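You operate a simulated robot arm through the tools that you are given. There is no shell and no other tool. Be economical: measure what you need, move in short steps, check, and stop when the job is done.

You run a simulated robot arm. Do the job below in one go: nothing can be reset, and whatever is moved stays where it is left.

Task
Shut the charger down: green bay off, white bay off, knob to 20, red switch off last.

Only the result counts: the job must be done as asked and must still hold three seconds after the hand-in. Knocking over, shifting, dropping, spilling or breaking anything else fails it.

Robot
A 6-joint arm with a two-finger parallel gripper, fixed in place. Base frame: the origin is at the foot of the arm, x ahead of it, y to its left, z up. Readings come in mm, degrees, newtons and seconds.
With the tool pointing down near the work surface it reaches from about 100 to 820 mm from the base axis. Its first joint turns from -115.0 to 115.0 degrees. Payload 4.2 kg.
The TCP is the grasp point between the finger pads, 23 mm short of the fingertips. In the tool frame z runs along the fingers and y along their closing line. Largest opening 94 mm; finger width 38, thickness 10; the body of the gripper, 54 by 96 mm, starts 39 mm behind the TCP.
Orientation is told as [roll, pitch, yaw] about the base's x, y, z axes, in that order, counted from this pose: with the fingers straight down and closing along the base's y, the tool's x points along the base's -x, its y along +y and its z along -z.

Tools
- The arm moves only by the tool apply_moves. Its argument "targets" is a list of rows, each a list of 7 numbers: the shift along the tool's x, y, z in units of 40 mm (1.0 is 40 mm), then the turn, a rotation vector about the tool's x, y, z in units of 4 degrees (1.0 is 4 degrees), then the closure, from 0 (fully open) to 1 (shut). In form: [[tx, ty, tz, ax, ay, az, claw], ...]. A call has 1 to 12 rows; each row shifts and turns the commanded pose from where the row before left it, along the tool's axes as they then stand. A call with a number of a shift or a turn outside -1 to 1 is refused whole. Rows are played at 5 a second. More than 50 mm and 8.6 degrees between two rows, or a gripper value outside its range, and nothing of the call is played. A pose out of reach is approached as far as the arm can. The call stops where the force on the tool passes 90 N (or 10 N more than at its start, if that is more) or the arm is blocked; 0.2 s more then pass. Each finger travels about 108 mm/s and halts on what it meets, pressing with about 29 N; the grip force reading is that of the motor and also rises with nothing between the fingers. The clock runs only during rows and for 0.2 s after the last one: add rows that do not move to give the fingers time. It gives the time, the measured TCP pose, the force on the tool (base axes), the opening and the grip force at its end, in the units of the frame above (readings bear some noise), with the torque about the TCP (base axes, N m) and any sound that the robot's microphone picked up.
- Cameras (640 x 400 px; columns grow to the right, rows downward): "scene" is fixed at [387.5, -652.4, 1502.4]; the picture's right is [0.99, -0.12, 0.00], its down [-0.06, -0.51, -0.86] and it looks along [0.10, 0.85, -0.51] (base axes); focal length 371 px, centre (320, 200). "wrist" rides on the gripper at [86, 16, -75] in the tool frame; the picture's right is [-0.18, 0.98, 0.00], its down [-0.58, -0.11, -0.81] and it looks along [-0.79, -0.15, 0.59] (tool axes); focal length 243 px, centre (320, 200). There is no depth. A picture from a camera that has moved, and an enlarged one, comes with that camera's place and axes in the base frame and with its lens. The place of the scene camera against the robot may be out by one fixed shift of up to 18 mm in any direction.
- capture(camera): a new picture of that camera. It takes no simulated time.
- move_column(by): slides the trunk up (or, below 0, down) by that many mm; the arm rides with it, the base frame stays. It gives what a move gives, with no picture.
- enlarge(camera, box): a new picture of the part [left, top, right, bottom] of that camera's present view, enlarged. It takes no simulated time.
- hand_in(): hands the job in; it is judged then, once.

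Go step by step. Nothing tells you positions but the pictures and the camera data: compare them with the known pose of the tool, close in by small moves and look again before you grip or let go. The budget is 120 turns and 64 pictures, counting those below and the enlarged ones. Unless the task says otherwise, let go and move clear before handing in, and close with one line.

The tools are called after "Emit:" as a command line: name --pt "numbers of a row" for each row, then --argument value for the rest, lists and objects as JSON in quotes. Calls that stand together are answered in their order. apply_moves: Moves the arm, as the interface text tells. Its arguments: {"type":"object","properties":{"targets":{"type":"array"}},"required":["targets"]} The other tools are called the same way: move_column (by) slides the trunk up or down; capture (camera) takes a picture; enlarge (camera, box) takes an enlarged picture of a part of a camera's view; hand_in () hands the job in.

At the start:

```text
time: 0.0
position: [398.9, 266.9, 1086.7]
tcp_rot: [0.0, 0.1, -0.1]
wrist_force: [0.2, -0.1, 0.2]
torque: [0.0, 0.03, -0.02]
gripper_width: 93.8
finger_force: 0.0
trunk travel left (down, up): [-775.0, 215.0]
```

scene: 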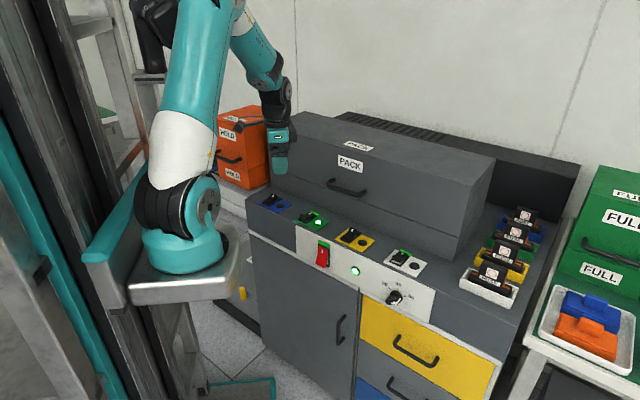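
wrist: 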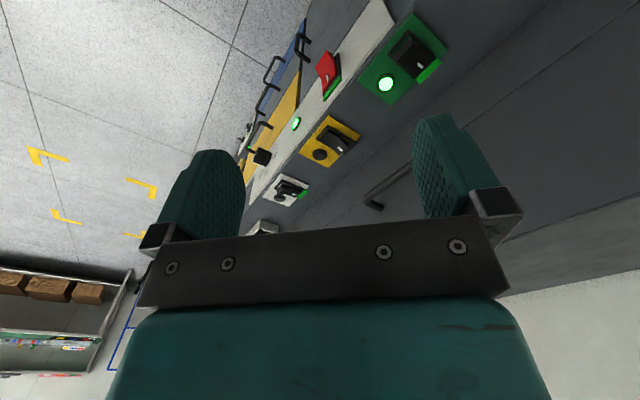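

I see a charger console with four bays (blue, green, yellow, white), a red switch, a lamp and a knob on the front panel. I'll take enlarged views first.

Emit:
enlarge --camera "scene" --box '[240, 180, 440, 310]'

Emit:
enlarge --camera "scene" --box '[370, 240, 450, 310]'

Emit:
enlarge --camera "wrist" --box '[230, 10, 460, 210]'

```text
3.08 times, centred on (340, 245) of scene
camera zoom: at [387.5, -652.4, 1502.4], right [0.99, -0.12, 0.0], down [-0.06, -0.51, -0.86], along [0.1, 0.85, -0.51], focal length 1142 px, centre (258, 62)
```

zoom: 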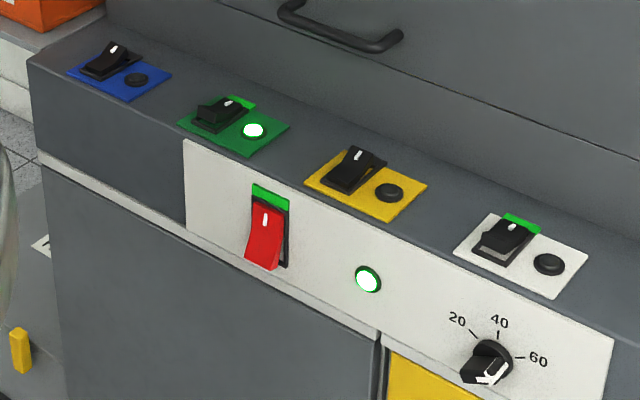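

```text
5.71 times, centred on (410, 275) of scene
camera zoom: at [387.5, -652.4, 1502.4], right [0.99, -0.12, 0.0], down [-0.06, -0.51, -0.86], along [0.1, 0.85, -0.51], focal length 2121 px, centre (-194, -229)
```

zoom: 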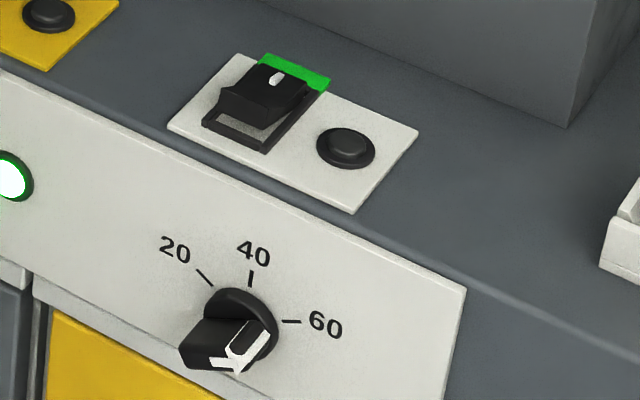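

```text
2.00 times, centred on (345, 110) of wrist
camera zoom: at [310.8, 283.7, 1162.0], right [0.18, 0.98, 0.0], down [0.58, -0.11, 0.81], along [0.79, -0.15, -0.59], focal length 485 px, centre (270, 380)
```

zoom: 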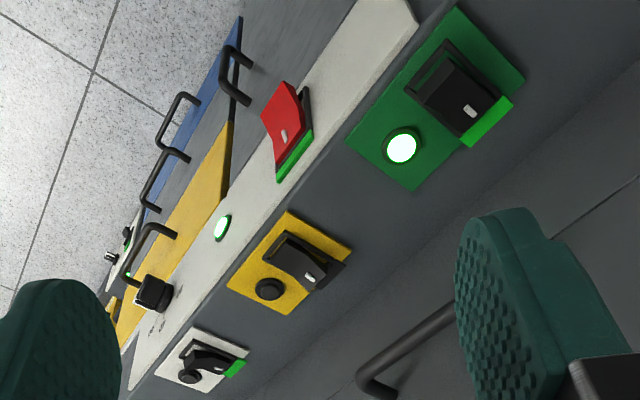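

Triangulating gives a console running along (1,-1)/√2, with its tops at about z 820 and its front panel at (x+y)/√2 ≈ 550. I'll turn the tool 45° with the fingers shut and come down a little for a better look.

Emit:
apply_moves --pt "0 0 0.2 0 0 0.9375 1" --pt "0 0 0.2 0 0 0.9375 1" --pt "0 0 0.2 0 0 0.9375 1" --pt "0 0 0.2 0 0 0.9375 1" --pt "0 0 0.2 0 0 0.9375 1" --pt "0 0 0.2 0 0 0.9375 1" --pt "0 0 0.2 0 0 0.9375 1" --pt "0 0 0.2 0 0 0.9375 1" --pt "0 0 0.2 0 0 0.9375 1" --pt "0 0 0.2 0 0 0.9375 1" --pt "0 0 0.2 0 0 0.9375 1" --pt "0 0 0.2 0 0 0.9375 1"

Emit:
capture --camera "wrist"

Emit:
capture --camera "scene"

```text
time: 2.6
position: [397.0, 266.5, 991.0]
tcp_rot: [0.0, 0.0, -45.1]
wrist_force: [-0.3, -0.2, -1.0]
torque: [0.03, -0.01, 0.01]
gripper_width: 0.0
finger_force: 29.5
trunk travel left (down, up): [-775.0, 215.0]
```

```text
58 pictures are left
camera wrist: at [347.5, 339.6, 1065.3], right [0.83, 0.56, 0.0], down [0.33, -0.49, 0.81], along [0.45, -0.67, -0.59], focal length 243 px, centre (320, 200)
```

wrist: 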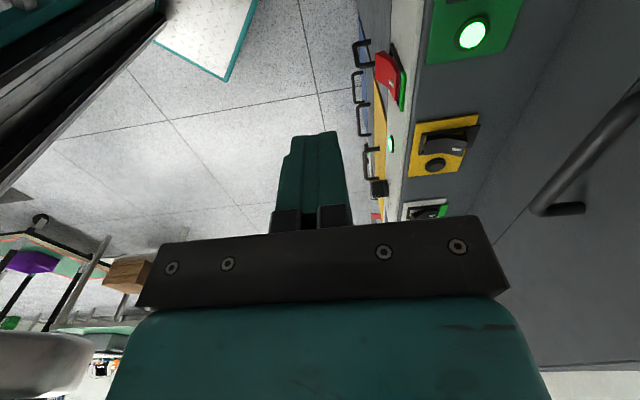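

```text
57 pictures are left
```

scene: 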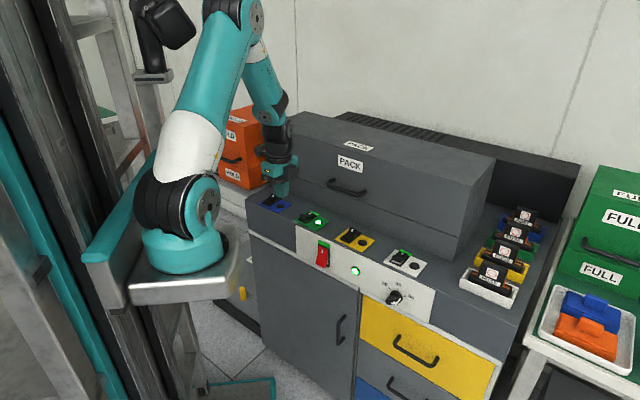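

The tool is turned as planned. Next I tilt it 24° so that the arm leans away from the PACK box, then move to a hover before the green bay rocker.

Emit:
apply_moves --pt "0 0 0 -1 0 0 1" --pt "0 0 0 -1 0 0 1" --pt "0 0 0 -1 0 0 1" --pt "0 0 0 -1 0 0 1" --pt "0 0 0 -1 0 0 1" --pt "0 0 0 -1 0 0 1" --pt "0.283 0.4 0.635 0 0 0 1" --pt "0.283 0.4 0.635 0 0 0 1" --pt "0.283 0.4 0.635 0 0 0 1" --pt "0 0 0 0 0 0 1"

Emit:
capture --camera "wrist"

Emit:
enlarge --camera "scene" --box '[240, 120, 400, 220]'

```text
time: 4.8
position: [426.1, 344.8, 939.8]
tcp_rot: [24.0, -0.1, -45.0]
wrist_force: [-0.3, -0.1, 0.2]
torque: [0.0, -0.01, -0.02]
gripper_width: 0.0
finger_force: 29.0
trunk travel left (down, up): [-775.0, 215.0]
```

```text
56 pictures are left
camera wrist: at [354.4, 394.4, 1014.3], right [0.77, 0.5, 0.4], down [0.11, -0.71, 0.69], along [0.63, -0.49, -0.6], focal length 243 px, centre (320, 200)
```

wrist: 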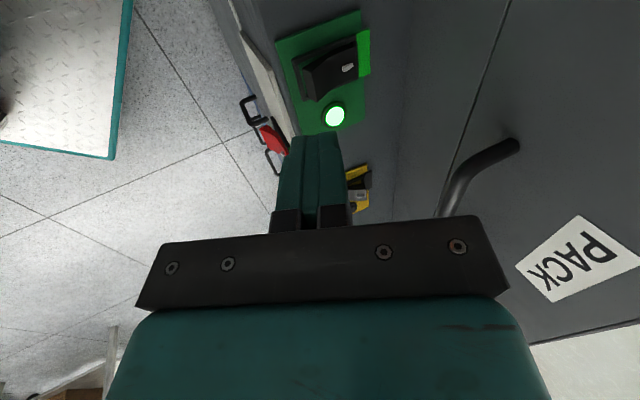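

```text
4.00 times, centred on (320, 170) of scene
camera zoom: at [387.5, -652.4, 1502.4], right [0.99, -0.12, 0.0], down [-0.06, -0.51, -0.86], along [0.1, 0.85, -0.51], focal length 1484 px, centre (320, 320)
```

zoom: 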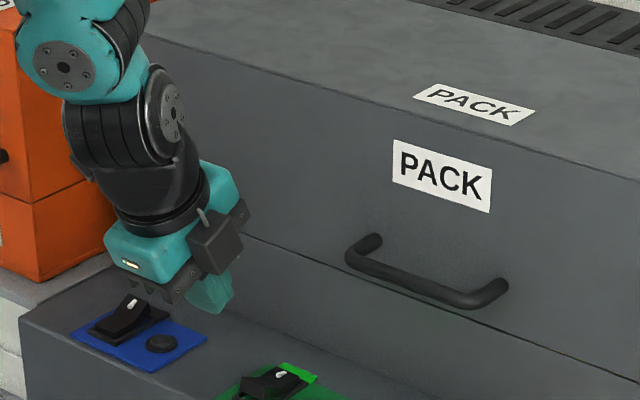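

Emit:
enlarge --camera "wrist" --box '[260, 0, 400, 140]'

```text
2.86 times, centred on (330, 70) of wrist
camera zoom: at [354.4, 394.4, 1014.3], right [0.77, 0.5, 0.4], down [0.11, -0.71, 0.69], along [0.63, -0.49, -0.6], focal length 693 px, centre (291, 571)
```

zoom: 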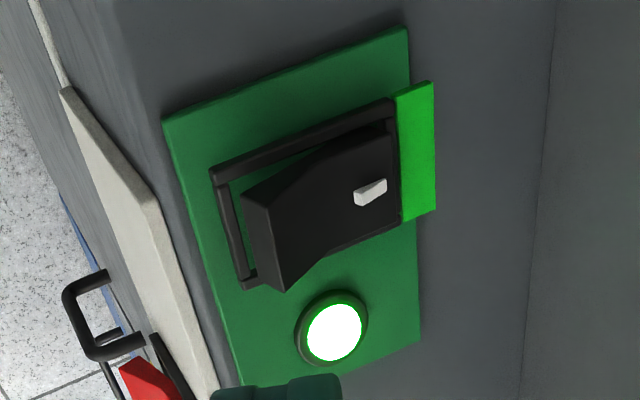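

The green rocker sits at about e=68.5 (along the console), n=581–627, with its near end raised (on). I move the fingertip just above that near end.

Emit:
apply_moves --pt "-0.1375 0.149 0.956 0 0 0 1" --pt "-0.1375 0.149 0.956 0 0 0 1" --pt "0 0 0 0 0 0 1"

Emit:
enlarge --camera "wrist" --box '[220, 0, 460, 200]'

Emit:
enlarge --camera "scene" --box '[260, 170, 360, 240]'

```text
time: 5.6
position: [463.6, 366.1, 875.5]
tcp_rot: [23.9, 0.0, -45.1]
wrist_force: [-0.6, -0.2, 0.1]
torque: [0.01, 0.01, -0.01]
gripper_width: 0.0
finger_force: 29.0
trunk travel left (down, up): [-775.0, 215.0]
```

```text
2.00 times, centred on (340, 100) of wrist
camera zoom: at [391.8, 417.8, 950.6], right [0.77, 0.5, 0.4], down [0.11, -0.71, 0.69], along [0.63, -0.49, -0.6], focal length 485 px, centre (280, 400)
```

zoom: 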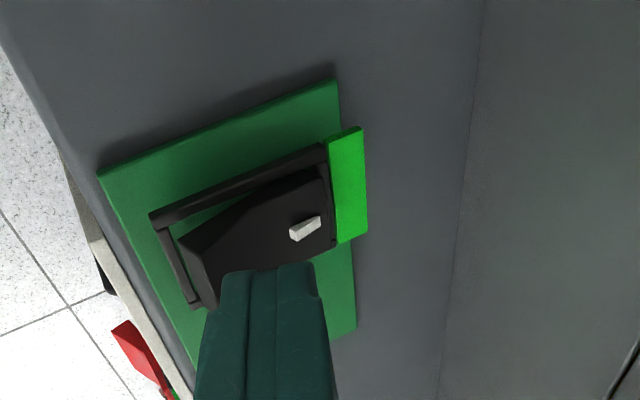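

```text
5.71 times, centred on (310, 205) of scene
camera zoom: at [387.5, -652.4, 1502.4], right [0.99, -0.12, 0.0], down [-0.06, -0.51, -0.86], along [0.1, 0.85, -0.51], focal length 2121 px, centre (377, 171)
```

zoom: 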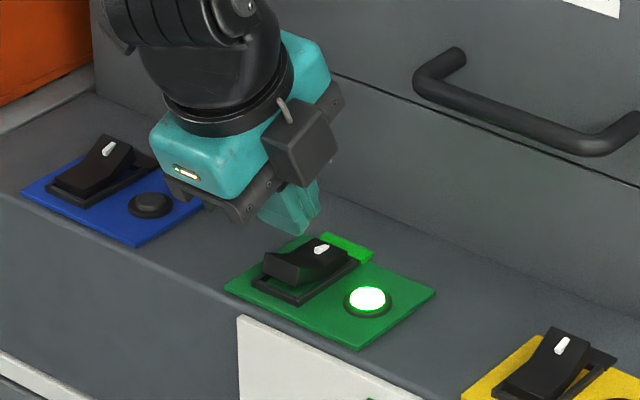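

The tip is over the raised end. Pressing down vertically in small steps.

Emit:
apply_moves --pt "0 -0.0407 0.0914 0 0 0 1" --pt "0 -0.0407 0.0914 0 0 0 1" --pt "0 -0.0407 0.0914 0 0 0 1" --pt "0 -0.0407 0.0914 0 0 0 1" --pt "0 -0.0407 0.0914 0 0 0 1" --pt "0 -0.0407 0.0914 0 0 0 1"

Emit:
enlarge --camera "wrist" --box '[220, 0, 460, 200]'

```text
time: 7.0
position: [464.5, 366.5, 851.7]
tcp_rot: [24.0, 0.0, -45.0]
wrist_force: [-0.5, 0.4, 0.5]
torque: [-0.02, -0.02, 0.02]
gripper_width: 0.0
finger_force: 29.0
trunk travel left (down, up): [-775.0, 215.0]
heard: click
```

```text
2.00 times, centred on (340, 100) of wrist
camera zoom: at [392.0, 416.8, 926.7], right [0.77, 0.5, 0.4], down [0.11, -0.71, 0.69], along [0.63, -0.49, -0.6], focal length 485 px, centre (280, 400)
```

zoom: 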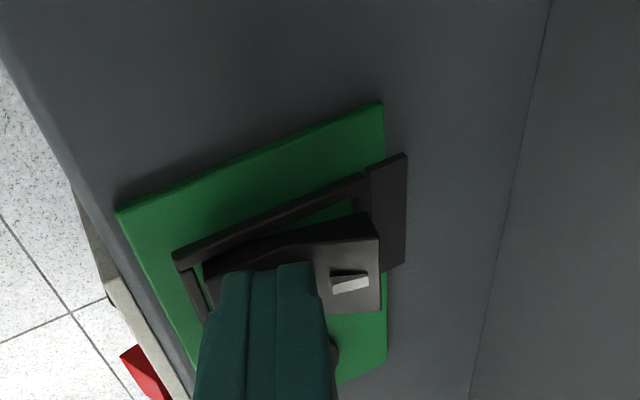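

It clicked, and the green bay's flag is now dark (off). I retract and travel along the console to the white bay.

Emit:
apply_moves --pt "0 0.081 -0.694 0 0 0 1" --pt "0 0.081 -0.694 0 0 0 1" --pt "0 0.081 -0.694 0 0 0 1" --pt "-0.95 0 0 0 0 0 1" --pt "-0.95 0 0 0 0 0 1" --pt "-0.95 0 0 0 0 0 1" --pt "-0.95 0 0 0 0 0 1" --pt "-0.95 0 0 0 0 0 1" --pt "-0.95 0 0 0 0 0 1" --pt "-0.95 0 0 0 0 0 1" --pt "-0.95 0 0 0 0 0 1" --pt "0 0 0 0 0 0 1"

Emit:
capture --camera "wrist"

Emit:
capture --camera "scene"

```text
time: 9.6
position: [662.5, 134.8, 932.2]
tcp_rot: [24.1, 0.0, -45.0]
wrist_force: [0.4, 0.3, -0.2]
torque: [0.03, 0.01, -0.01]
gripper_width: 0.0
finger_force: 29.6
trunk travel left (down, up): [-775.0, 215.0]
```

```text
50 pictures are left
camera wrist: at [588.6, 185.3, 1007.4], right [0.77, 0.5, 0.4], down [0.11, -0.71, 0.69], along [0.63, -0.49, -0.6], focal length 243 px, centre (320, 200)
```

wrist: 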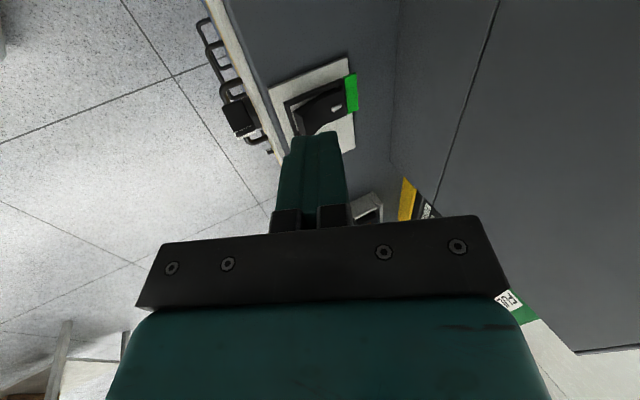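

```text
49 pictures are left
```

scene: 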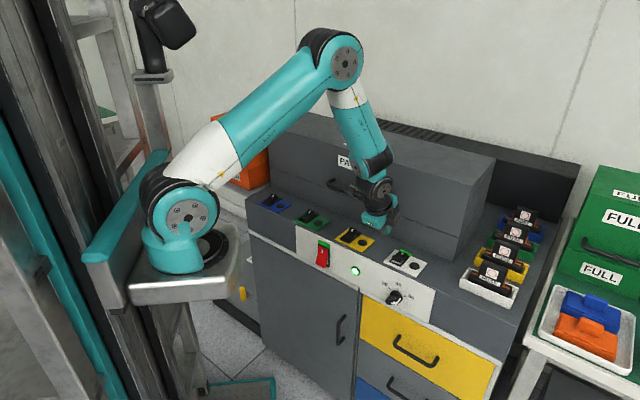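

Emit:
enlarge --camera "wrist" --box '[210, 40, 370, 180]'

```text
2.86 times, centred on (290, 110) of wrist
camera zoom: at [588.6, 185.3, 1007.4], right [0.77, 0.5, 0.4], down [0.11, -0.71, 0.69], along [0.63, -0.49, -0.6], focal length 693 px, centre (406, 457)
```

zoom: 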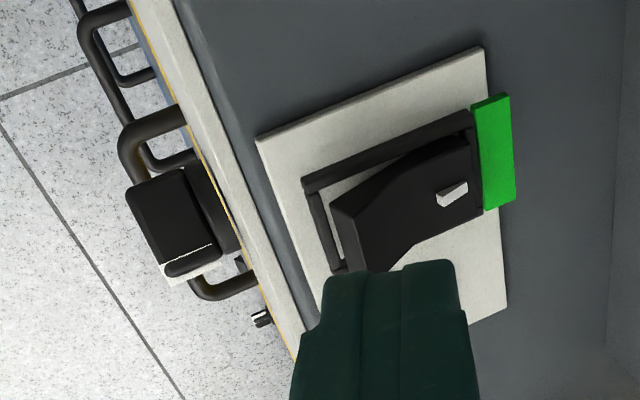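

The white rocker has the same layout, offset 340 mm along the console, and is still on. I position above its near end and press just as before.

Emit:
apply_moves --pt "-0.4375 -0.025 0.769 0 0 0 1" --pt "-0.4375 -0.025 0.769 0 0 0 1" --pt "0 0 0 0 0 0 1"

Emit:
enlarge --camera "wrist" --box '[220, 0, 460, 200]'

```text
time: 10.4
position: [702.7, 126.1, 875.7]
tcp_rot: [24.0, 0.0, -45.1]
wrist_force: [1.7, 0.1, 0.3]
torque: [0.01, 0.0, -0.01]
gripper_width: 0.0
finger_force: 29.6
trunk travel left (down, up): [-775.0, 215.0]
```

```text
2.00 times, centred on (340, 100) of wrist
camera zoom: at [629.6, 176.2, 950.0], right [0.77, 0.5, 0.4], down [0.11, -0.71, 0.69], along [0.63, -0.49, -0.6], focal length 485 px, centre (280, 400)
```

zoom: 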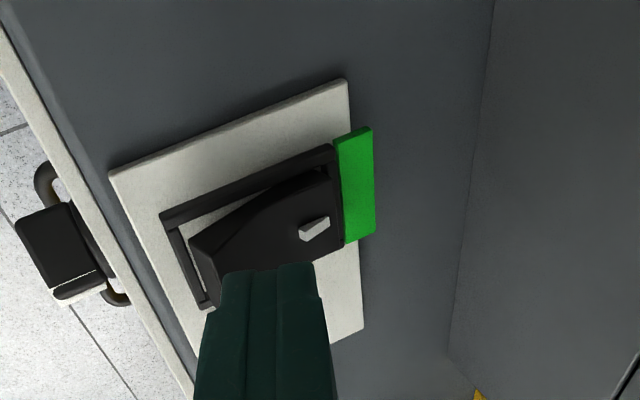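

The view matches the green hover. Pressing.

Emit:
apply_moves --pt "0 -0.0407 0.0914 0 0 0 1" --pt "0 -0.0407 0.0914 0 0 0 1" --pt "0 -0.0407 0.0914 0 0 0 1" --pt "0 -0.0407 0.0914 0 0 0 1" --pt "0 -0.0407 0.0914 0 0 0 1" --pt "0 -0.0407 0.0914 0 0 0 1"

Emit:
enlarge --camera "wrist" --box '[220, 0, 460, 200]'

```text
time: 11.8
position: [703.5, 124.4, 850.8]
tcp_rot: [23.9, 0.0, -45.0]
wrist_force: [0.3, -0.3, -0.3]
torque: [0.01, 0.02, -0.01]
gripper_width: 0.0
finger_force: 28.9
trunk travel left (down, up): [-775.0, 215.0]
heard: click
```

```text
2.00 times, centred on (340, 100) of wrist
camera zoom: at [630.2, 175.1, 925.4], right [0.77, 0.5, 0.4], down [0.11, -0.71, 0.69], along [0.63, -0.49, -0.6], focal length 485 px, centre (280, 400)
```

zoom: 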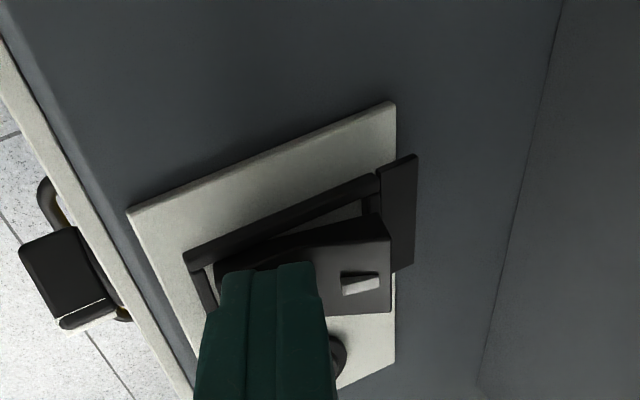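

The white bay is off. I retract up and back, then tilt the tool to horizontal to face the knob.

Emit:
apply_moves --pt "0 0.305 -0.685 0 0 0 1" --pt "0 -0.854 -0.38 0 0 0 1" --pt "0 -0.854 -0.38 0 0 0 1" --pt "0 -0.854 -0.38 0 0 0 1" --pt "0 -0.854 -0.38 0 0 0 1" --pt "0 -0.854 -0.38 0 0 0 1" --pt "0 0 0 -1 0 0 1" --pt "0 0 0 -1 0 0 1" --pt "0 0 0 -1 0 0 1" --pt "0 0 0 -1 0 0 1" --pt "0 0 0 -1 0 0 1"

Emit:
apply_moves --pt "0 0 0 -1 0 0 1" --pt "0 0 0 -1 0 0 1" --pt "0 0 0 -1 0 0 1" --pt "0 0 0 -1 0 0 1" --pt "0 0 0 -1 0 0 1" --pt "0 0 0 -1 0 0 1" --pt "0 0 0 -1 0 0 1" --pt "0 0 0 -1 0 0 1" --pt "0 0 0 -1 0 0 1" --pt "0 0 0 -1 0 0 1" --pt "0 0 0 -1 0 0 1" --pt "0 0 0 -0.5 0 0 1"

Emit:
capture --camera "wrist"

Emit:
capture --camera "scene"

```text
time: 14.2
position: [571.9, -7.0, 881.2]
tcp_rot: [44.2, 0.0, -45.0]
wrist_force: [0.2, 0.2, 0.3]
torque: [-0.03, 0.04, 0.02]
gripper_width: 0.0
finger_force: 29.4
trunk travel left (down, up): [-775.0, 215.0]
```

```text
time: 16.8
position: [535.7, -97.1, 877.3]
tcp_rot: [89.9, 0.1, -45.0]
wrist_force: [0.8, 0.4, 0.6]
torque: [-0.01, -0.01, 0.0]
gripper_width: 0.0
finger_force: 28.6
out of reach, approached as far as the arm can: row 6, 7, 8, 9, 10, 11, 12
trunk travel left (down, up): [-775.0, 215.0]
```

```text
45 pictures are left
camera wrist: at [421.1, -88.2, 894.0], right [0.13, -0.13, 0.98], down [-0.16, -0.98, -0.11], along [0.98, -0.14, -0.15], focal length 243 px, centre (320, 200)
```

wrist: 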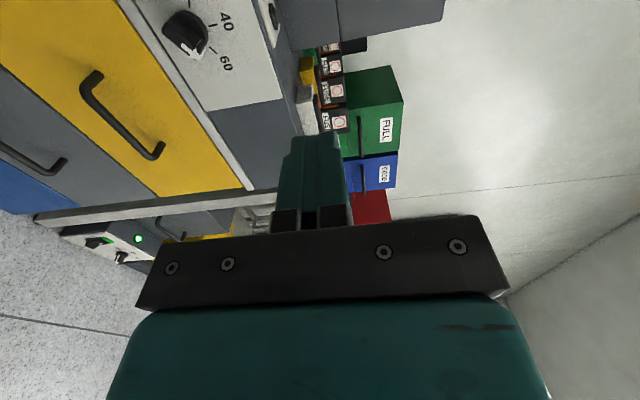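

```text
44 pictures are left
```

scene: 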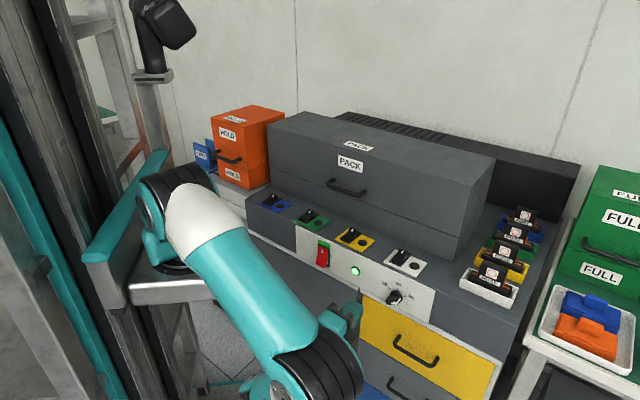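

Emit:
enlarge --camera "wrist" --box '[140, 0, 260, 80]'

Emit:
enlarge --camera "scene" --box '[370, 270, 430, 315]'

```text
5.00 times, centred on (200, 40) of wrist
camera zoom: at [421.1, -88.2, 894.0], right [0.13, -0.13, 0.98], down [-0.16, -0.98, -0.11], along [0.98, -0.14, -0.15], focal length 1213 px, centre (920, 1000)
```

zoom: 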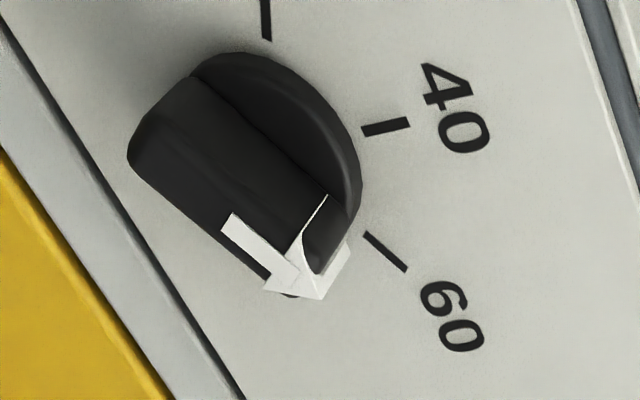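

```text
8.89 times, centred on (400, 292) of scene
camera zoom: at [387.5, -652.4, 1502.4], right [0.99, -0.12, 0.0], down [-0.06, -0.51, -0.86], along [0.1, 0.85, -0.51], focal length 3299 px, centre (-391, -622)
```

zoom: 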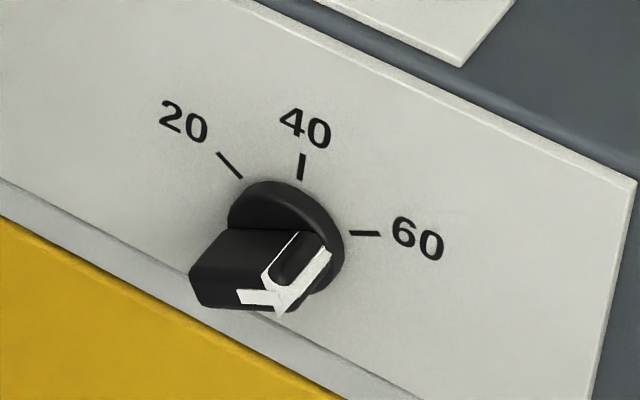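

The knob points at 60, with the ticks about ±60° apart, so it needs about 120° counter-clockwise. The arm hit its reach limit while tilting, so I check with a null move how the commanded pose stands.

Emit:
apply_moves --pt "0 0 0 0 0 0 1" --pt "0 0 0.5 0 0 0 1" --pt "0 0 0.5 0 0 0 1"

```text
time: 17.6
position: [531.0, -87.9, 879.1]
tcp_rot: [89.9, 0.1, -44.9]
wrist_force: [-0.4, 0.8, -0.4]
torque: [0.04, -0.01, 0.01]
gripper_width: 0.0
finger_force: 29.5
out of reach, approached as far as the arm can: row 2, 3
trunk travel left (down, up): [-775.0, 215.0]
```

Horizontal pointing seems not reachable with this roll. I go back to a tilt of about 46°, from which I can work both the knob and the red switch.

Emit:
apply_moves --pt "0 0 0 1 0 0 1" --pt "0 0 0 1 0 0 1" --pt "0 0 0 1 0 0 1" --pt "0 0 0 1 0 0 1" --pt "0 0 0 1 0 0 1" --pt "0 0 0 1 0 0 1" --pt "0 0 0 1 0 0 1" --pt "0 0 0 1 0 0 1" --pt "0 0 0 1 0 0 1" --pt "0 0 0 1 0 0 1" --pt "0 0 0 1 0 0 1" --pt "0 0 0 0 0 0 1"

Emit:
capture --camera "scene"

Emit:
capture --camera "wrist"

```text
time: 20.2
position: [531.9, -88.5, 879.2]
tcp_rot: [45.8, 0.0, -45.1]
wrist_force: [0.1, 0.1, -0.2]
torque: [0.0, -0.01, -0.01]
gripper_width: 0.0
finger_force: 29.1
trunk travel left (down, up): [-775.0, 215.0]
```

```text
41 pictures are left
```

scene: 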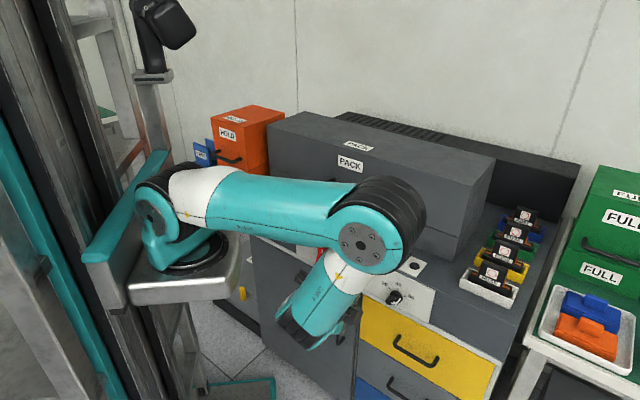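

```text
40 pictures are left
camera wrist: at [439.4, -57.0, 942.5], right [0.61, 0.35, 0.71], down [-0.05, -0.87, 0.48], along [0.79, -0.33, -0.52], focal length 243 px, centre (320, 200)
```

wrist: 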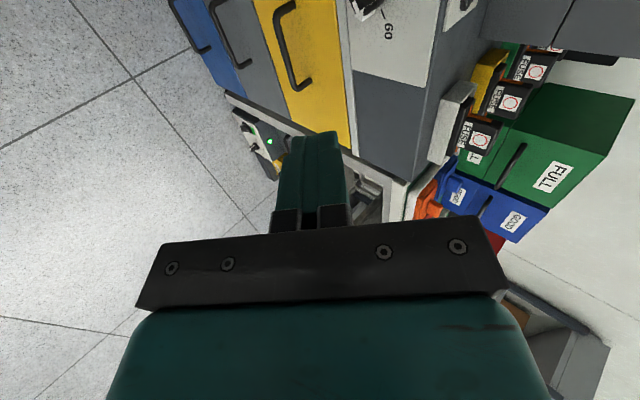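

The pose is good again. I move toward the knob for a close look.

Emit:
apply_moves --pt "0.195 0.222 0.87 0 0 0 1" --pt "0.195 0.222 0.87 0 0 0 1" --pt "0.195 0.222 0.87 0 0 0 1" --pt "0.195 0.222 0.87 0 0 0 1" --pt "0.195 0.222 0.87 0 0 0 1" --pt "0 0 0 0 0 0 1"

Emit:
capture --camera "wrist"

Emit:
enlarge --camera "scene" --box '[330, 220, 450, 310]'

```text
time: 21.6
position: [614.4, 49.2, 789.8]
tcp_rot: [46.1, 0.1, -44.9]
wrist_force: [0.9, -0.4, -0.4]
torque: [-0.02, 0.03, -0.01]
gripper_width: 0.0
finger_force: 29.2
trunk travel left (down, up): [-775.0, 215.0]
```

```text
39 pictures are left
camera wrist: at [521.9, 81.3, 852.9], right [0.61, 0.35, 0.71], down [-0.05, -0.87, 0.48], along [0.79, -0.33, -0.52], focal length 243 px, centre (320, 200)
```

wrist: 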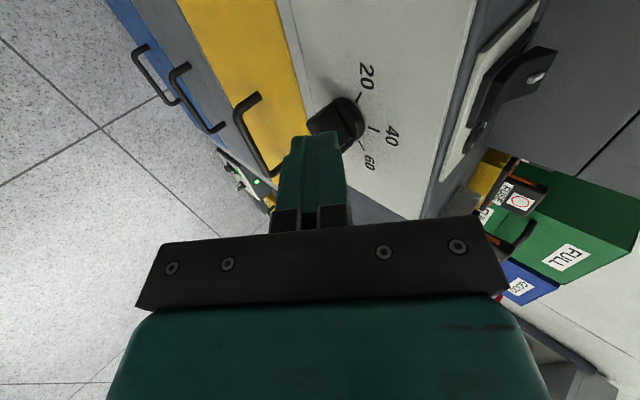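

```text
4.44 times, centred on (390, 265) of scene
camera zoom: at [387.5, -652.4, 1502.4], right [0.99, -0.12, 0.0], down [-0.06, -0.51, -0.86], along [0.1, 0.85, -0.51], focal length 1649 px, centre (9, -89)
```

zoom: 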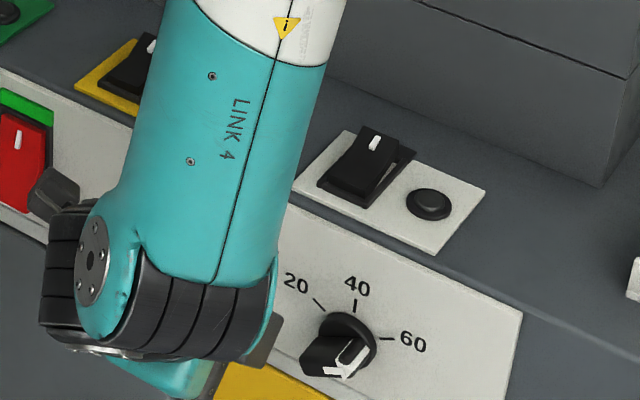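

From here I test whether the tool can be tilted further toward horizontal.

Emit:
apply_moves --pt "0 0 -0.3 -1 0 0 1" --pt "0 0 -0.3 -1 0 0 1" --pt "0 0 -0.3 -1 0 0 1" --pt "0 0 0 -1 0 0 1" --pt "0 0 0 -1 0 0 1" --pt "0 0 0 -1 0 0 1" --pt "0 0 0 -1 0 0 1" --pt "0 0 0 -1 0 0 1" --pt "0 0 0 -1 0 0 1" --pt "0 0 0 -1 0 0 1" --pt "0 0 0 -1 0 0 1"

Emit:
capture --camera "scene"

```text
time: 24.0
position: [675.9, -25.6, 785.8]
tcp_rot: [79.9, 0.2, -43.9]
wrist_force: [-0.3, 0.2, 0.2]
torque: [-0.01, 0.02, -0.01]
gripper_width: 0.0
finger_force: 28.8
out of reach, approached as far as the arm can: row 6, 7, 8, 9, 10, 11
trunk travel left (down, up): [-775.0, 215.0]
```

```text
37 pictures are left
```

scene: 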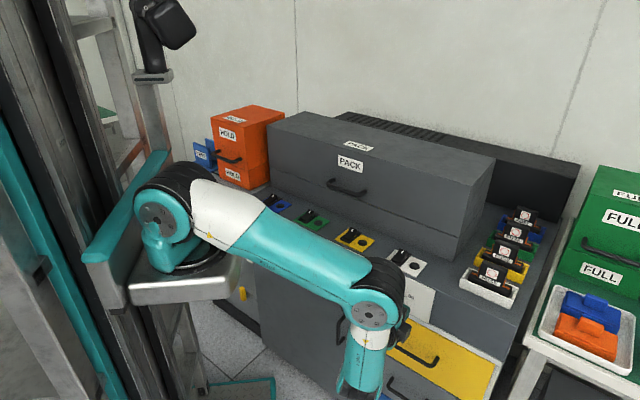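

The wrist limits this at about 68° of tilt with the shoulder so high. I back off, then lower the trunk (raising the tool to compensate), so that a horizontal tool becomes natural.

Emit:
apply_moves --pt "0 0 -0.4 1 0 0 1" --pt "0 0 -0.4 1 0 0 1" --pt "0 0 -0.4 1 0 0 1" --pt "0 0 -0.4 1 0 0 1" --pt "0 0 -0.4 1 0 0 1" --pt "0 0 -0.4 1 0 0 1" --pt "0 0 -0.4 1 0 0 1" --pt "0 0 -0.4 1 0 0 1" --pt "0 0.5 -0.5 0 0 0 1" --pt "0 0.5 -0.5 0 0 0 1" --pt "0 0.5 -0.5 0 0 0 1" --pt "0 0.5 -0.5 0 0 0 1"

Emit:
move_column --by -120

Emit:
capture --camera "scene"

```text
time: 26.6
position: [590.9, -113.1, 950.3]
tcp_rot: [47.8, 0.3, -43.9]
wrist_force: [1.2, 0.3, -0.4]
torque: [0.02, -0.02, 0.05]
gripper_width: 0.1
finger_force: 29.4
trunk travel left (down, up): [-775.0, 215.0]
```

```text
time: 28.1
position: [590.3, -114.0, 830.7]
tcp_rot: [47.8, 0.2, -43.9]
wrist_force: [-0.3, 0.2, 0.2]
torque: [0.01, 0.02, 0.02]
gripper_width: 0.1
finger_force: 28.7
trunk travel left (down, up): [-655.0, 335.0]
```

```text
36 pictures are left
```

scene: 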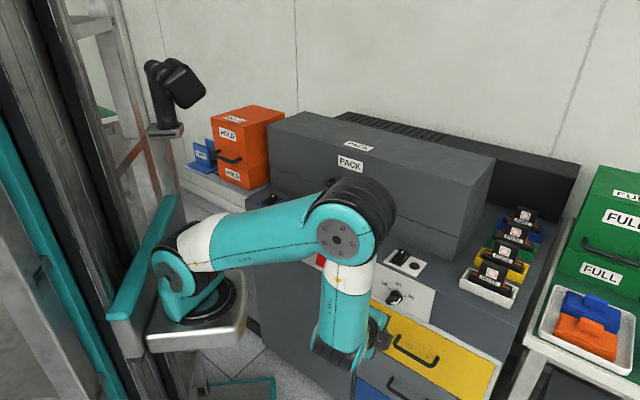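

Emit:
apply_moves --pt "0.52 0.72 -0.69 0 0 0 1" --pt "0.52 0.72 -0.69 0 0 0 1" --pt "0.52 0.72 -0.69 0 0 0 1" --pt "0 0 0 0 0 0 1"

Emit:
move_column --by -180

Emit:
apply_moves --pt "0 0 0 -1 0 0 1" --pt "0 0 0 -1 0 0 1" --pt "0 0 0 -1 0 0 1" --pt "0 0 0 -1 0 0 1" --pt "0 0 0 -1 0 0 1" --pt "0 0 0 -1 0 0 1" --pt "0 0 0 -1 0 0 1" --pt "0 0 0 -1 0 0 1" --pt "0 0 0 -1 0 0 1" --pt "0 0 0 -1 0 0 1" --pt "0 0 0 -0.55 -0.25 0 1"

Emit:
capture --camera "scene"

```text
time: 29.1
position: [574.9, -80.4, 949.6]
tcp_rot: [47.8, 0.3, -43.9]
wrist_force: [0.9, 0.0, -0.1]
torque: [0.01, -0.02, 0.0]
gripper_width: 0.2
finger_force: 29.2
out of reach, approached as far as the arm can: row 2, 3
trunk travel left (down, up): [-655.0, 335.0]
```

```text
time: 31.1
position: [575.4, -81.6, 769.8]
tcp_rot: [47.8, 0.3, -44.0]
wrist_force: [-0.7, -0.1, -0.7]
torque: [0.01, 0.02, 0.03]
gripper_width: 0.1
finger_force: 29.3
trunk travel left (down, up): [-475.0, 515.0]
```

```text
time: 33.5
position: [547.4, -124.1, 760.1]
tcp_rot: [89.9, 0.2, -44.6]
wrist_force: [0.3, -0.4, -0.4]
torque: [-0.01, -0.06, 0.02]
gripper_width: 0.1
finger_force: 29.1
out of reach, approached as far as the arm can: row 1, 2, 3, 9, 10, 11
trunk travel left (down, up): [-475.0, 515.0]
```

```text
35 pictures are left
```

scene: 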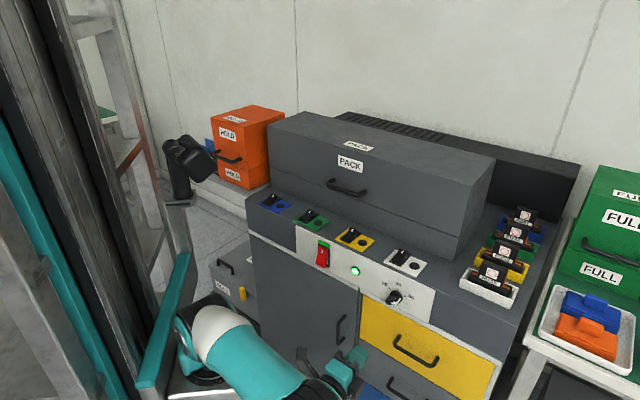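

The tool is now horizontal at a comfortable height. Testing a forward and sideways move toward the knob.

Emit:
apply_moves --pt "0.3 0 0.8 0 0 0 1" --pt "0.3 0 0.8 0 0 0 1" --pt "0.3 0 0.8 0 0 0 1"

Emit:
capture --camera "wrist"

```text
time: 34.3
position: [543.5, -108.7, 736.9]
tcp_rot: [89.9, 0.2, -44.7]
wrist_force: [0.3, -0.2, 0.0]
torque: [0.0, -0.01, -0.03]
gripper_width: 0.3
finger_force: 29.2
out of reach, approached as far as the arm can: row 1, 2, 3
trunk travel left (down, up): [-475.0, 515.0]
```

```text
34 pictures are left
camera wrist: at [428.4, -100.3, 753.5], right [0.13, -0.13, 0.98], down [-0.16, -0.98, -0.11], along [0.98, -0.14, -0.15], focal length 243 px, centre (320, 200)
```

wrist: 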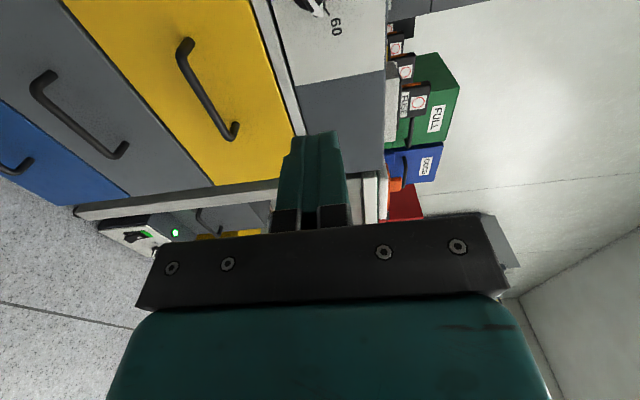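

Still limited, so likely a wrist-roll limit. I test rolling about the tool axis.

Emit:
apply_moves --pt "0 0 0 0 0 -1 1" --pt "0 0 0 0 0 -1 1" --pt "0 0 0 0 0 -1 1" --pt "0 0 0 0 0 -1 1" --pt "0 0 0 0 0 -1 1" --pt "0 0 0 0 0 -1 1" --pt "0 0 0 0 0 -1 1" --pt "0 0 0.5 0 0 0 1" --pt "0 0 0.5 0 0 0 1"

```text
time: 36.3
position: [543.5, -109.4, 736.8]
tcp_rot: [90.1, -27.8, -45.0]
wrist_force: [-0.2, 0.0, -0.7]
torque: [0.02, -0.01, -0.03]
gripper_width: 0.0
finger_force: 28.5
out of reach, approached as far as the arm can: row 8, 9
trunk travel left (down, up): [-475.0, 515.0]
```

Horizontal stays blocked, so I'll turn the knob by pushing its bar with the shut fingertips from a tilt of about 46°. First I undo the roll and tilt and restore the trunk height.

Emit:
apply_moves --pt "0 0 0 0 0 1 1" --pt "0 0 0 0 0 1 1" --pt "0 0 0 0 0 1 1" --pt "0 0 0 0 0 1 1" --pt "0 0 0 0 0 1 1" --pt "0 0 0 0 0 1 1" --pt "0 0 0 0 0 1 1"

Emit:
apply_moves --pt "0 0 0 1 0 0 1" --pt "0 0 0 1 0 0 1" --pt "0 0 0 1 0 0 1" --pt "0 0 0 1 0 0 1" --pt "0 0 0 1 0 0 1" --pt "0 0 0 1 0 0 1" --pt "0 0 0 1 0 0 1" --pt "0 0 0 1 0 0 1" --pt "0 0 0 1 0 0 1" --pt "0 0 0 1 0 0 1" --pt "0 0 0 1 0 0 1"

Emit:
move_column --by 300

Emit:
capture --camera "scene"

```text
time: 37.9
position: [541.0, -109.9, 736.5]
tcp_rot: [90.1, 0.3, -44.7]
wrist_force: [-0.9, 0.1, 0.6]
torque: [0.04, -0.03, -0.03]
gripper_width: 0.0
finger_force: 29.5
trunk travel left (down, up): [-475.0, 515.0]
```

```text
time: 40.3
position: [559.5, -120.8, 725.9]
tcp_rot: [45.9, 0.2, -44.9]
wrist_force: [0.5, 0.1, -0.4]
torque: [-0.03, 0.0, 0.0]
gripper_width: 0.0
finger_force: 28.7
out of reach, approached as far as the arm can: row 1, 2, 3, 4, 6
trunk travel left (down, up): [-475.0, 515.0]
```

```text
time: 43.3
position: [559.8, -121.5, 1024.9]
tcp_rot: [46.0, 0.3, -44.9]
wrist_force: [-0.2, 0.6, -0.1]
torque: [-0.01, -0.01, -0.03]
gripper_width: 0.0
finger_force: 28.8
trunk travel left (down, up): [-775.0, 215.0]
```

```text
33 pictures are left
```

scene: 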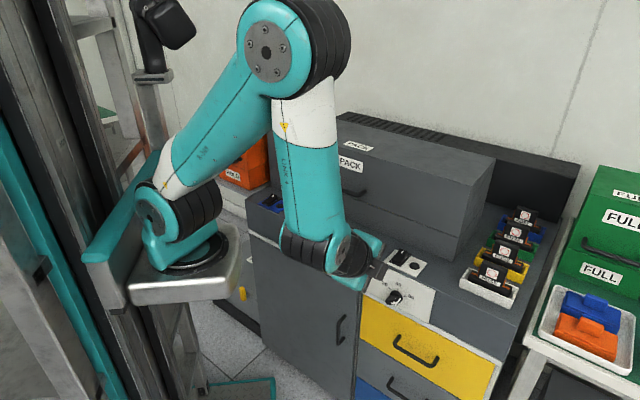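

Emit:
apply_moves --pt "0.256 -0.183 0.8675 0 0 0 1" --pt "0.256 -0.183 0.8675 0 0 0 1" --pt "0.256 -0.183 0.8675 0 0 0 1" --pt "0.256 -0.183 0.8675 0 0 0 1" --pt "0.256 -0.183 0.8675 0 0 0 1" --pt "0.256 -0.183 0.8675 0 0 0 1" --pt "0.256 -0.183 0.8675 0 0 0 1" --pt "0.256 -0.183 0.8675 0 0 0 1" --pt "0 0 0 0 0 0 1"

Emit:
enlarge --camera "wrist" --box '[260, 40, 420, 180]'

```text
time: 45.3
position: [613.6, 48.2, 790.1]
tcp_rot: [46.0, 0.3, -44.9]
wrist_force: [-0.1, 0.0, -0.2]
torque: [0.01, 0.01, 0.0]
gripper_width: 0.1
finger_force: 28.9
trunk travel left (down, up): [-775.0, 215.0]
```

```text
2.86 times, centred on (340, 110) of wrist
camera zoom: at [521.9, 80.5, 854.2], right [0.61, 0.35, 0.71], down [-0.05, -0.88, 0.48], along [0.79, -0.33, -0.52], focal length 693 px, centre (263, 457)
```

zoom: 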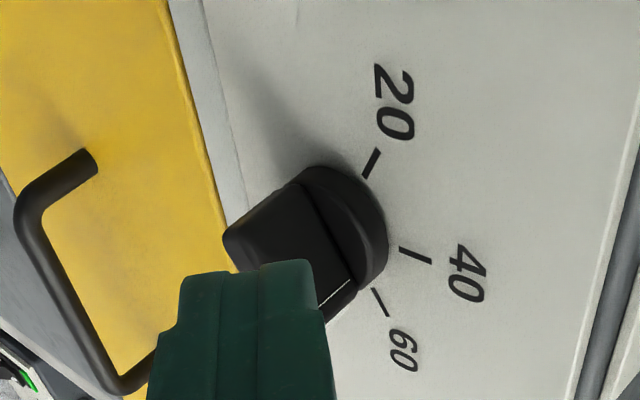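

The knob axis is at about e=440.5, z=730, on a panel at n≈556, with its bar protruding about 30 mm. I place the tip just above the left half of the bar.

Emit:
apply_moves --pt "-0.171 0.255 0.624 0 0 0 1" --pt "-0.171 0.255 0.624 0 0 0 1" --pt "0 0 0 0 0 0 1"

Emit:
enlarge --camera "wrist" --box '[220, 40, 420, 180]'

Emit:
enlarge --camera "scene" --box '[350, 250, 440, 315]'

```text
time: 46.1
position: [657.2, 73.1, 770.0]
tcp_rot: [46.0, 0.3, -44.9]
wrist_force: [-0.4, 0.7, -0.4]
torque: [0.0, 0.01, 0.01]
gripper_width: 0.0
finger_force: 28.4
trunk travel left (down, up): [-775.0, 215.0]
```

```text
2.86 times, centred on (320, 110) of wrist
camera zoom: at [565.7, 104.4, 834.6], right [0.61, 0.35, 0.71], down [-0.05, -0.88, 0.48], along [0.79, -0.33, -0.52], focal length 693 px, centre (320, 457)
```

zoom: 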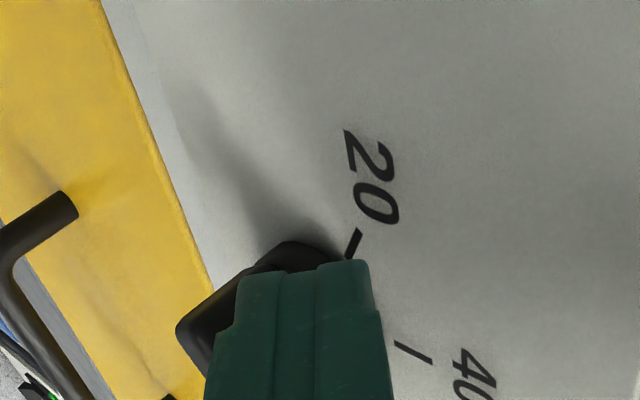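

```text
6.15 times, centred on (395, 282) of scene
camera zoom: at [387.5, -652.4, 1502.4], right [0.99, -0.12, 0.0], down [-0.06, -0.51, -0.86], along [0.1, 0.85, -0.51], focal length 2284 px, centre (-142, -308)
```

zoom: 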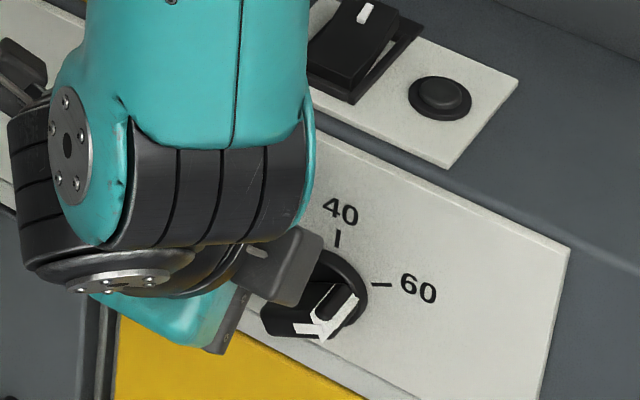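

Pressing down on the left half of the bar in small steps.

Emit:
apply_moves --pt "0 -0.054 0.052 0 0 0 1" --pt "0 -0.054 0.052 0 0 0 1" --pt "0 -0.054 0.052 0 0 0 1" --pt "0 -0.054 0.052 0 0 0 1" --pt "0 -0.054 0.052 0 0 0 1" --pt "0 -0.054 0.052 0 0 0 1" --pt "0 -0.054 0.052 0 0 0 1" --pt "0 -0.054 0.052 0 0 0 1" --pt "0 -0.054 0.052 0 0 0 1"

Emit:
enlarge --camera "scene" --box '[350, 250, 440, 315]'

```text
time: 48.1
position: [658.1, 74.7, 744.5]
tcp_rot: [45.9, 0.3, -44.9]
wrist_force: [0.3, -0.7, -0.1]
torque: [0.01, -0.04, 0.02]
gripper_width: 0.0
finger_force: 28.7
trunk travel left (down, up): [-775.0, 215.0]
```

```text
6.15 times, centred on (395, 282) of scene
camera zoom: at [387.5, -652.4, 1502.4], right [0.99, -0.12, 0.0], down [-0.06, -0.51, -0.86], along [0.1, 0.85, -0.51], focal length 2284 px, centre (-142, -308)
```

zoom: 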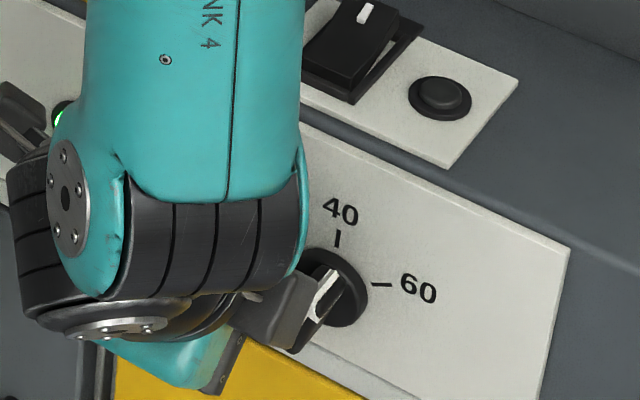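

It turns smoothly. I take two more small steps, then lift and shift to the right-hand side of the knob.

Emit:
apply_moves --pt "0 -0.054 0.052 0 0 0 1" --pt "0 -0.054 0.052 0 0 0 1" --pt "0 0.647 -0.626 0 0 0 1" --pt "0 0.2 -0.19 0 0 0 1" --pt "-0.8125 0 0 0 0 0 1" --pt "-0.8125 0 0 0 0 0 1" --pt "0 0 0 0 0 0 1"

Emit:
enlarge --camera "wrist" --box '[180, 0, 420, 180]'

Emit:
enlarge --camera "scene" --box '[350, 250, 440, 315]'

```text
time: 49.7
position: [704.8, 31.5, 784.2]
tcp_rot: [46.0, 0.3, -44.8]
wrist_force: [-0.2, -0.1, 0.2]
torque: [-0.02, -0.02, 0.01]
gripper_width: 0.0
finger_force: 29.1
trunk travel left (down, up): [-775.0, 215.0]
```

```text
2.22 times, centred on (300, 90) of wrist
camera zoom: at [612.6, 61.4, 848.4], right [0.61, 0.35, 0.71], down [-0.05, -0.88, 0.48], along [0.79, -0.33, -0.52], focal length 539 px, centre (364, 444)
```

zoom: 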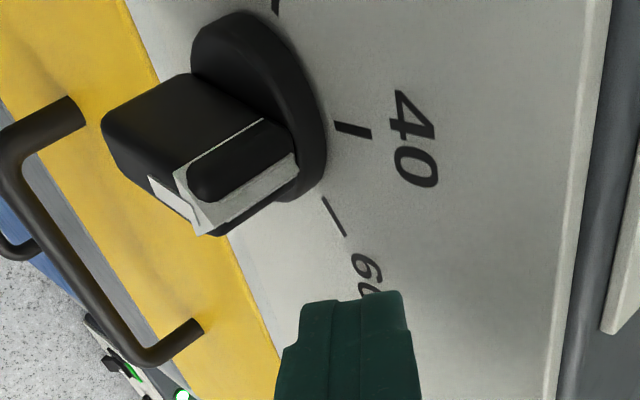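

```text
6.15 times, centred on (395, 282) of scene
camera zoom: at [387.5, -652.4, 1502.4], right [0.99, -0.12, 0.0], down [-0.06, -0.51, -0.86], along [0.1, 0.85, -0.51], focal length 2284 px, centre (-142, -308)
```

zoom: 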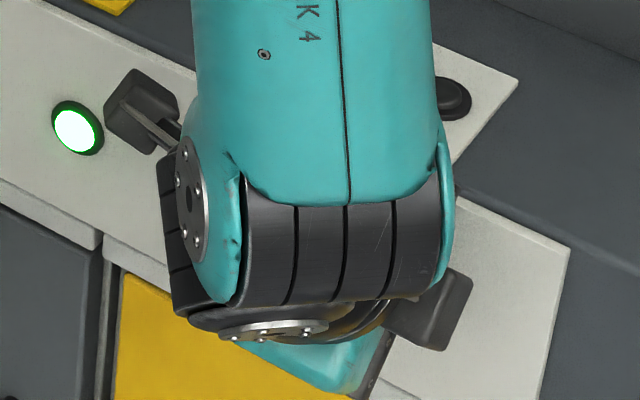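

The pointer is now at about 27°, just right of 40. Next I push the bar's upper half leftwards from its right side.

Emit:
apply_moves --pt "-0.19 0 0 0 0 0 1" --pt "0 -0.25 0.21 0 0 0 1" --pt "0 -0.25 0.21 0 0 0 1" --pt "0.07 0 0 0 0 0 1" --pt "0.07 0 0 0 0 0 1" --pt "0.07 0 0 0 0 0 1" --pt "0.07 0 0 0 0 0 1" --pt "0.07 0 0 0 0 0 1" --pt "0.05 0 0 0 0 0 1"

Emit:
enlarge --camera "wrist" --box '[180, 0, 420, 180]'

```text
time: 51.7
position: [697.0, 34.5, 758.6]
tcp_rot: [46.1, 0.3, -44.9]
wrist_force: [0.1, -0.2, 0.1]
torque: [0.01, 0.0, -0.01]
gripper_width: 0.0
finger_force: 28.4
trunk travel left (down, up): [-775.0, 215.0]
```

```text
2.22 times, centred on (300, 90) of wrist
camera zoom: at [605.5, 65.6, 823.0], right [0.61, 0.35, 0.71], down [-0.05, -0.88, 0.48], along [0.79, -0.33, -0.52], focal length 539 px, centre (364, 444)
```

zoom: 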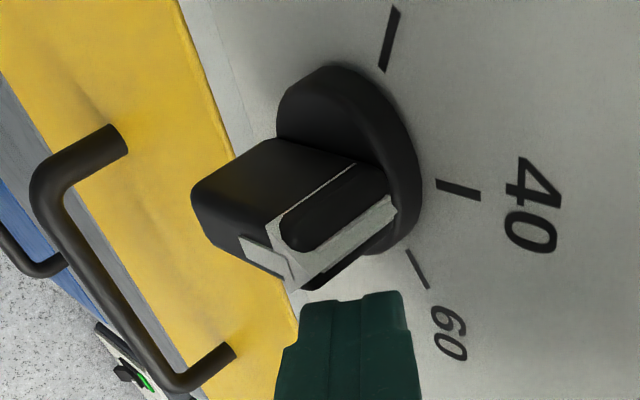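

No contact yet. Pushing a bit further left.

Emit:
apply_moves --pt "0.05 0 0 0 0 0 1" --pt "0.05 0 0 0 0 0 1" --pt "0.05 0 0 0 0 0 1" --pt "0.05 0 0 0 0 0 1"

Emit:
enlarge --camera "wrist" --box '[180, 0, 420, 180]'

```text
time: 52.7
position: [691.2, 40.0, 761.1]
tcp_rot: [46.2, 0.2, -45.0]
wrist_force: [2.9, -8.4, 16.5]
torque: [0.16, 0.05, -0.03]
gripper_width: 0.0
finger_force: 29.2
trunk travel left (down, up): [-775.0, 215.0]
```

```text
2.22 times, centred on (300, 90) of wrist
camera zoom: at [600.6, 70.4, 824.2], right [0.61, 0.35, 0.71], down [-0.05, -0.88, 0.48], along [0.79, -0.33, -0.52], focal length 539 px, centre (364, 444)
```

zoom: 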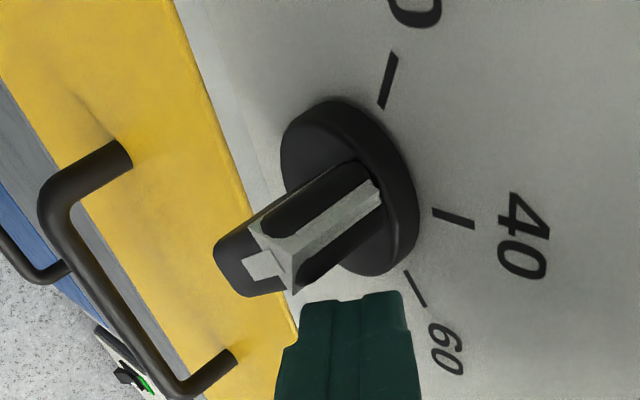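

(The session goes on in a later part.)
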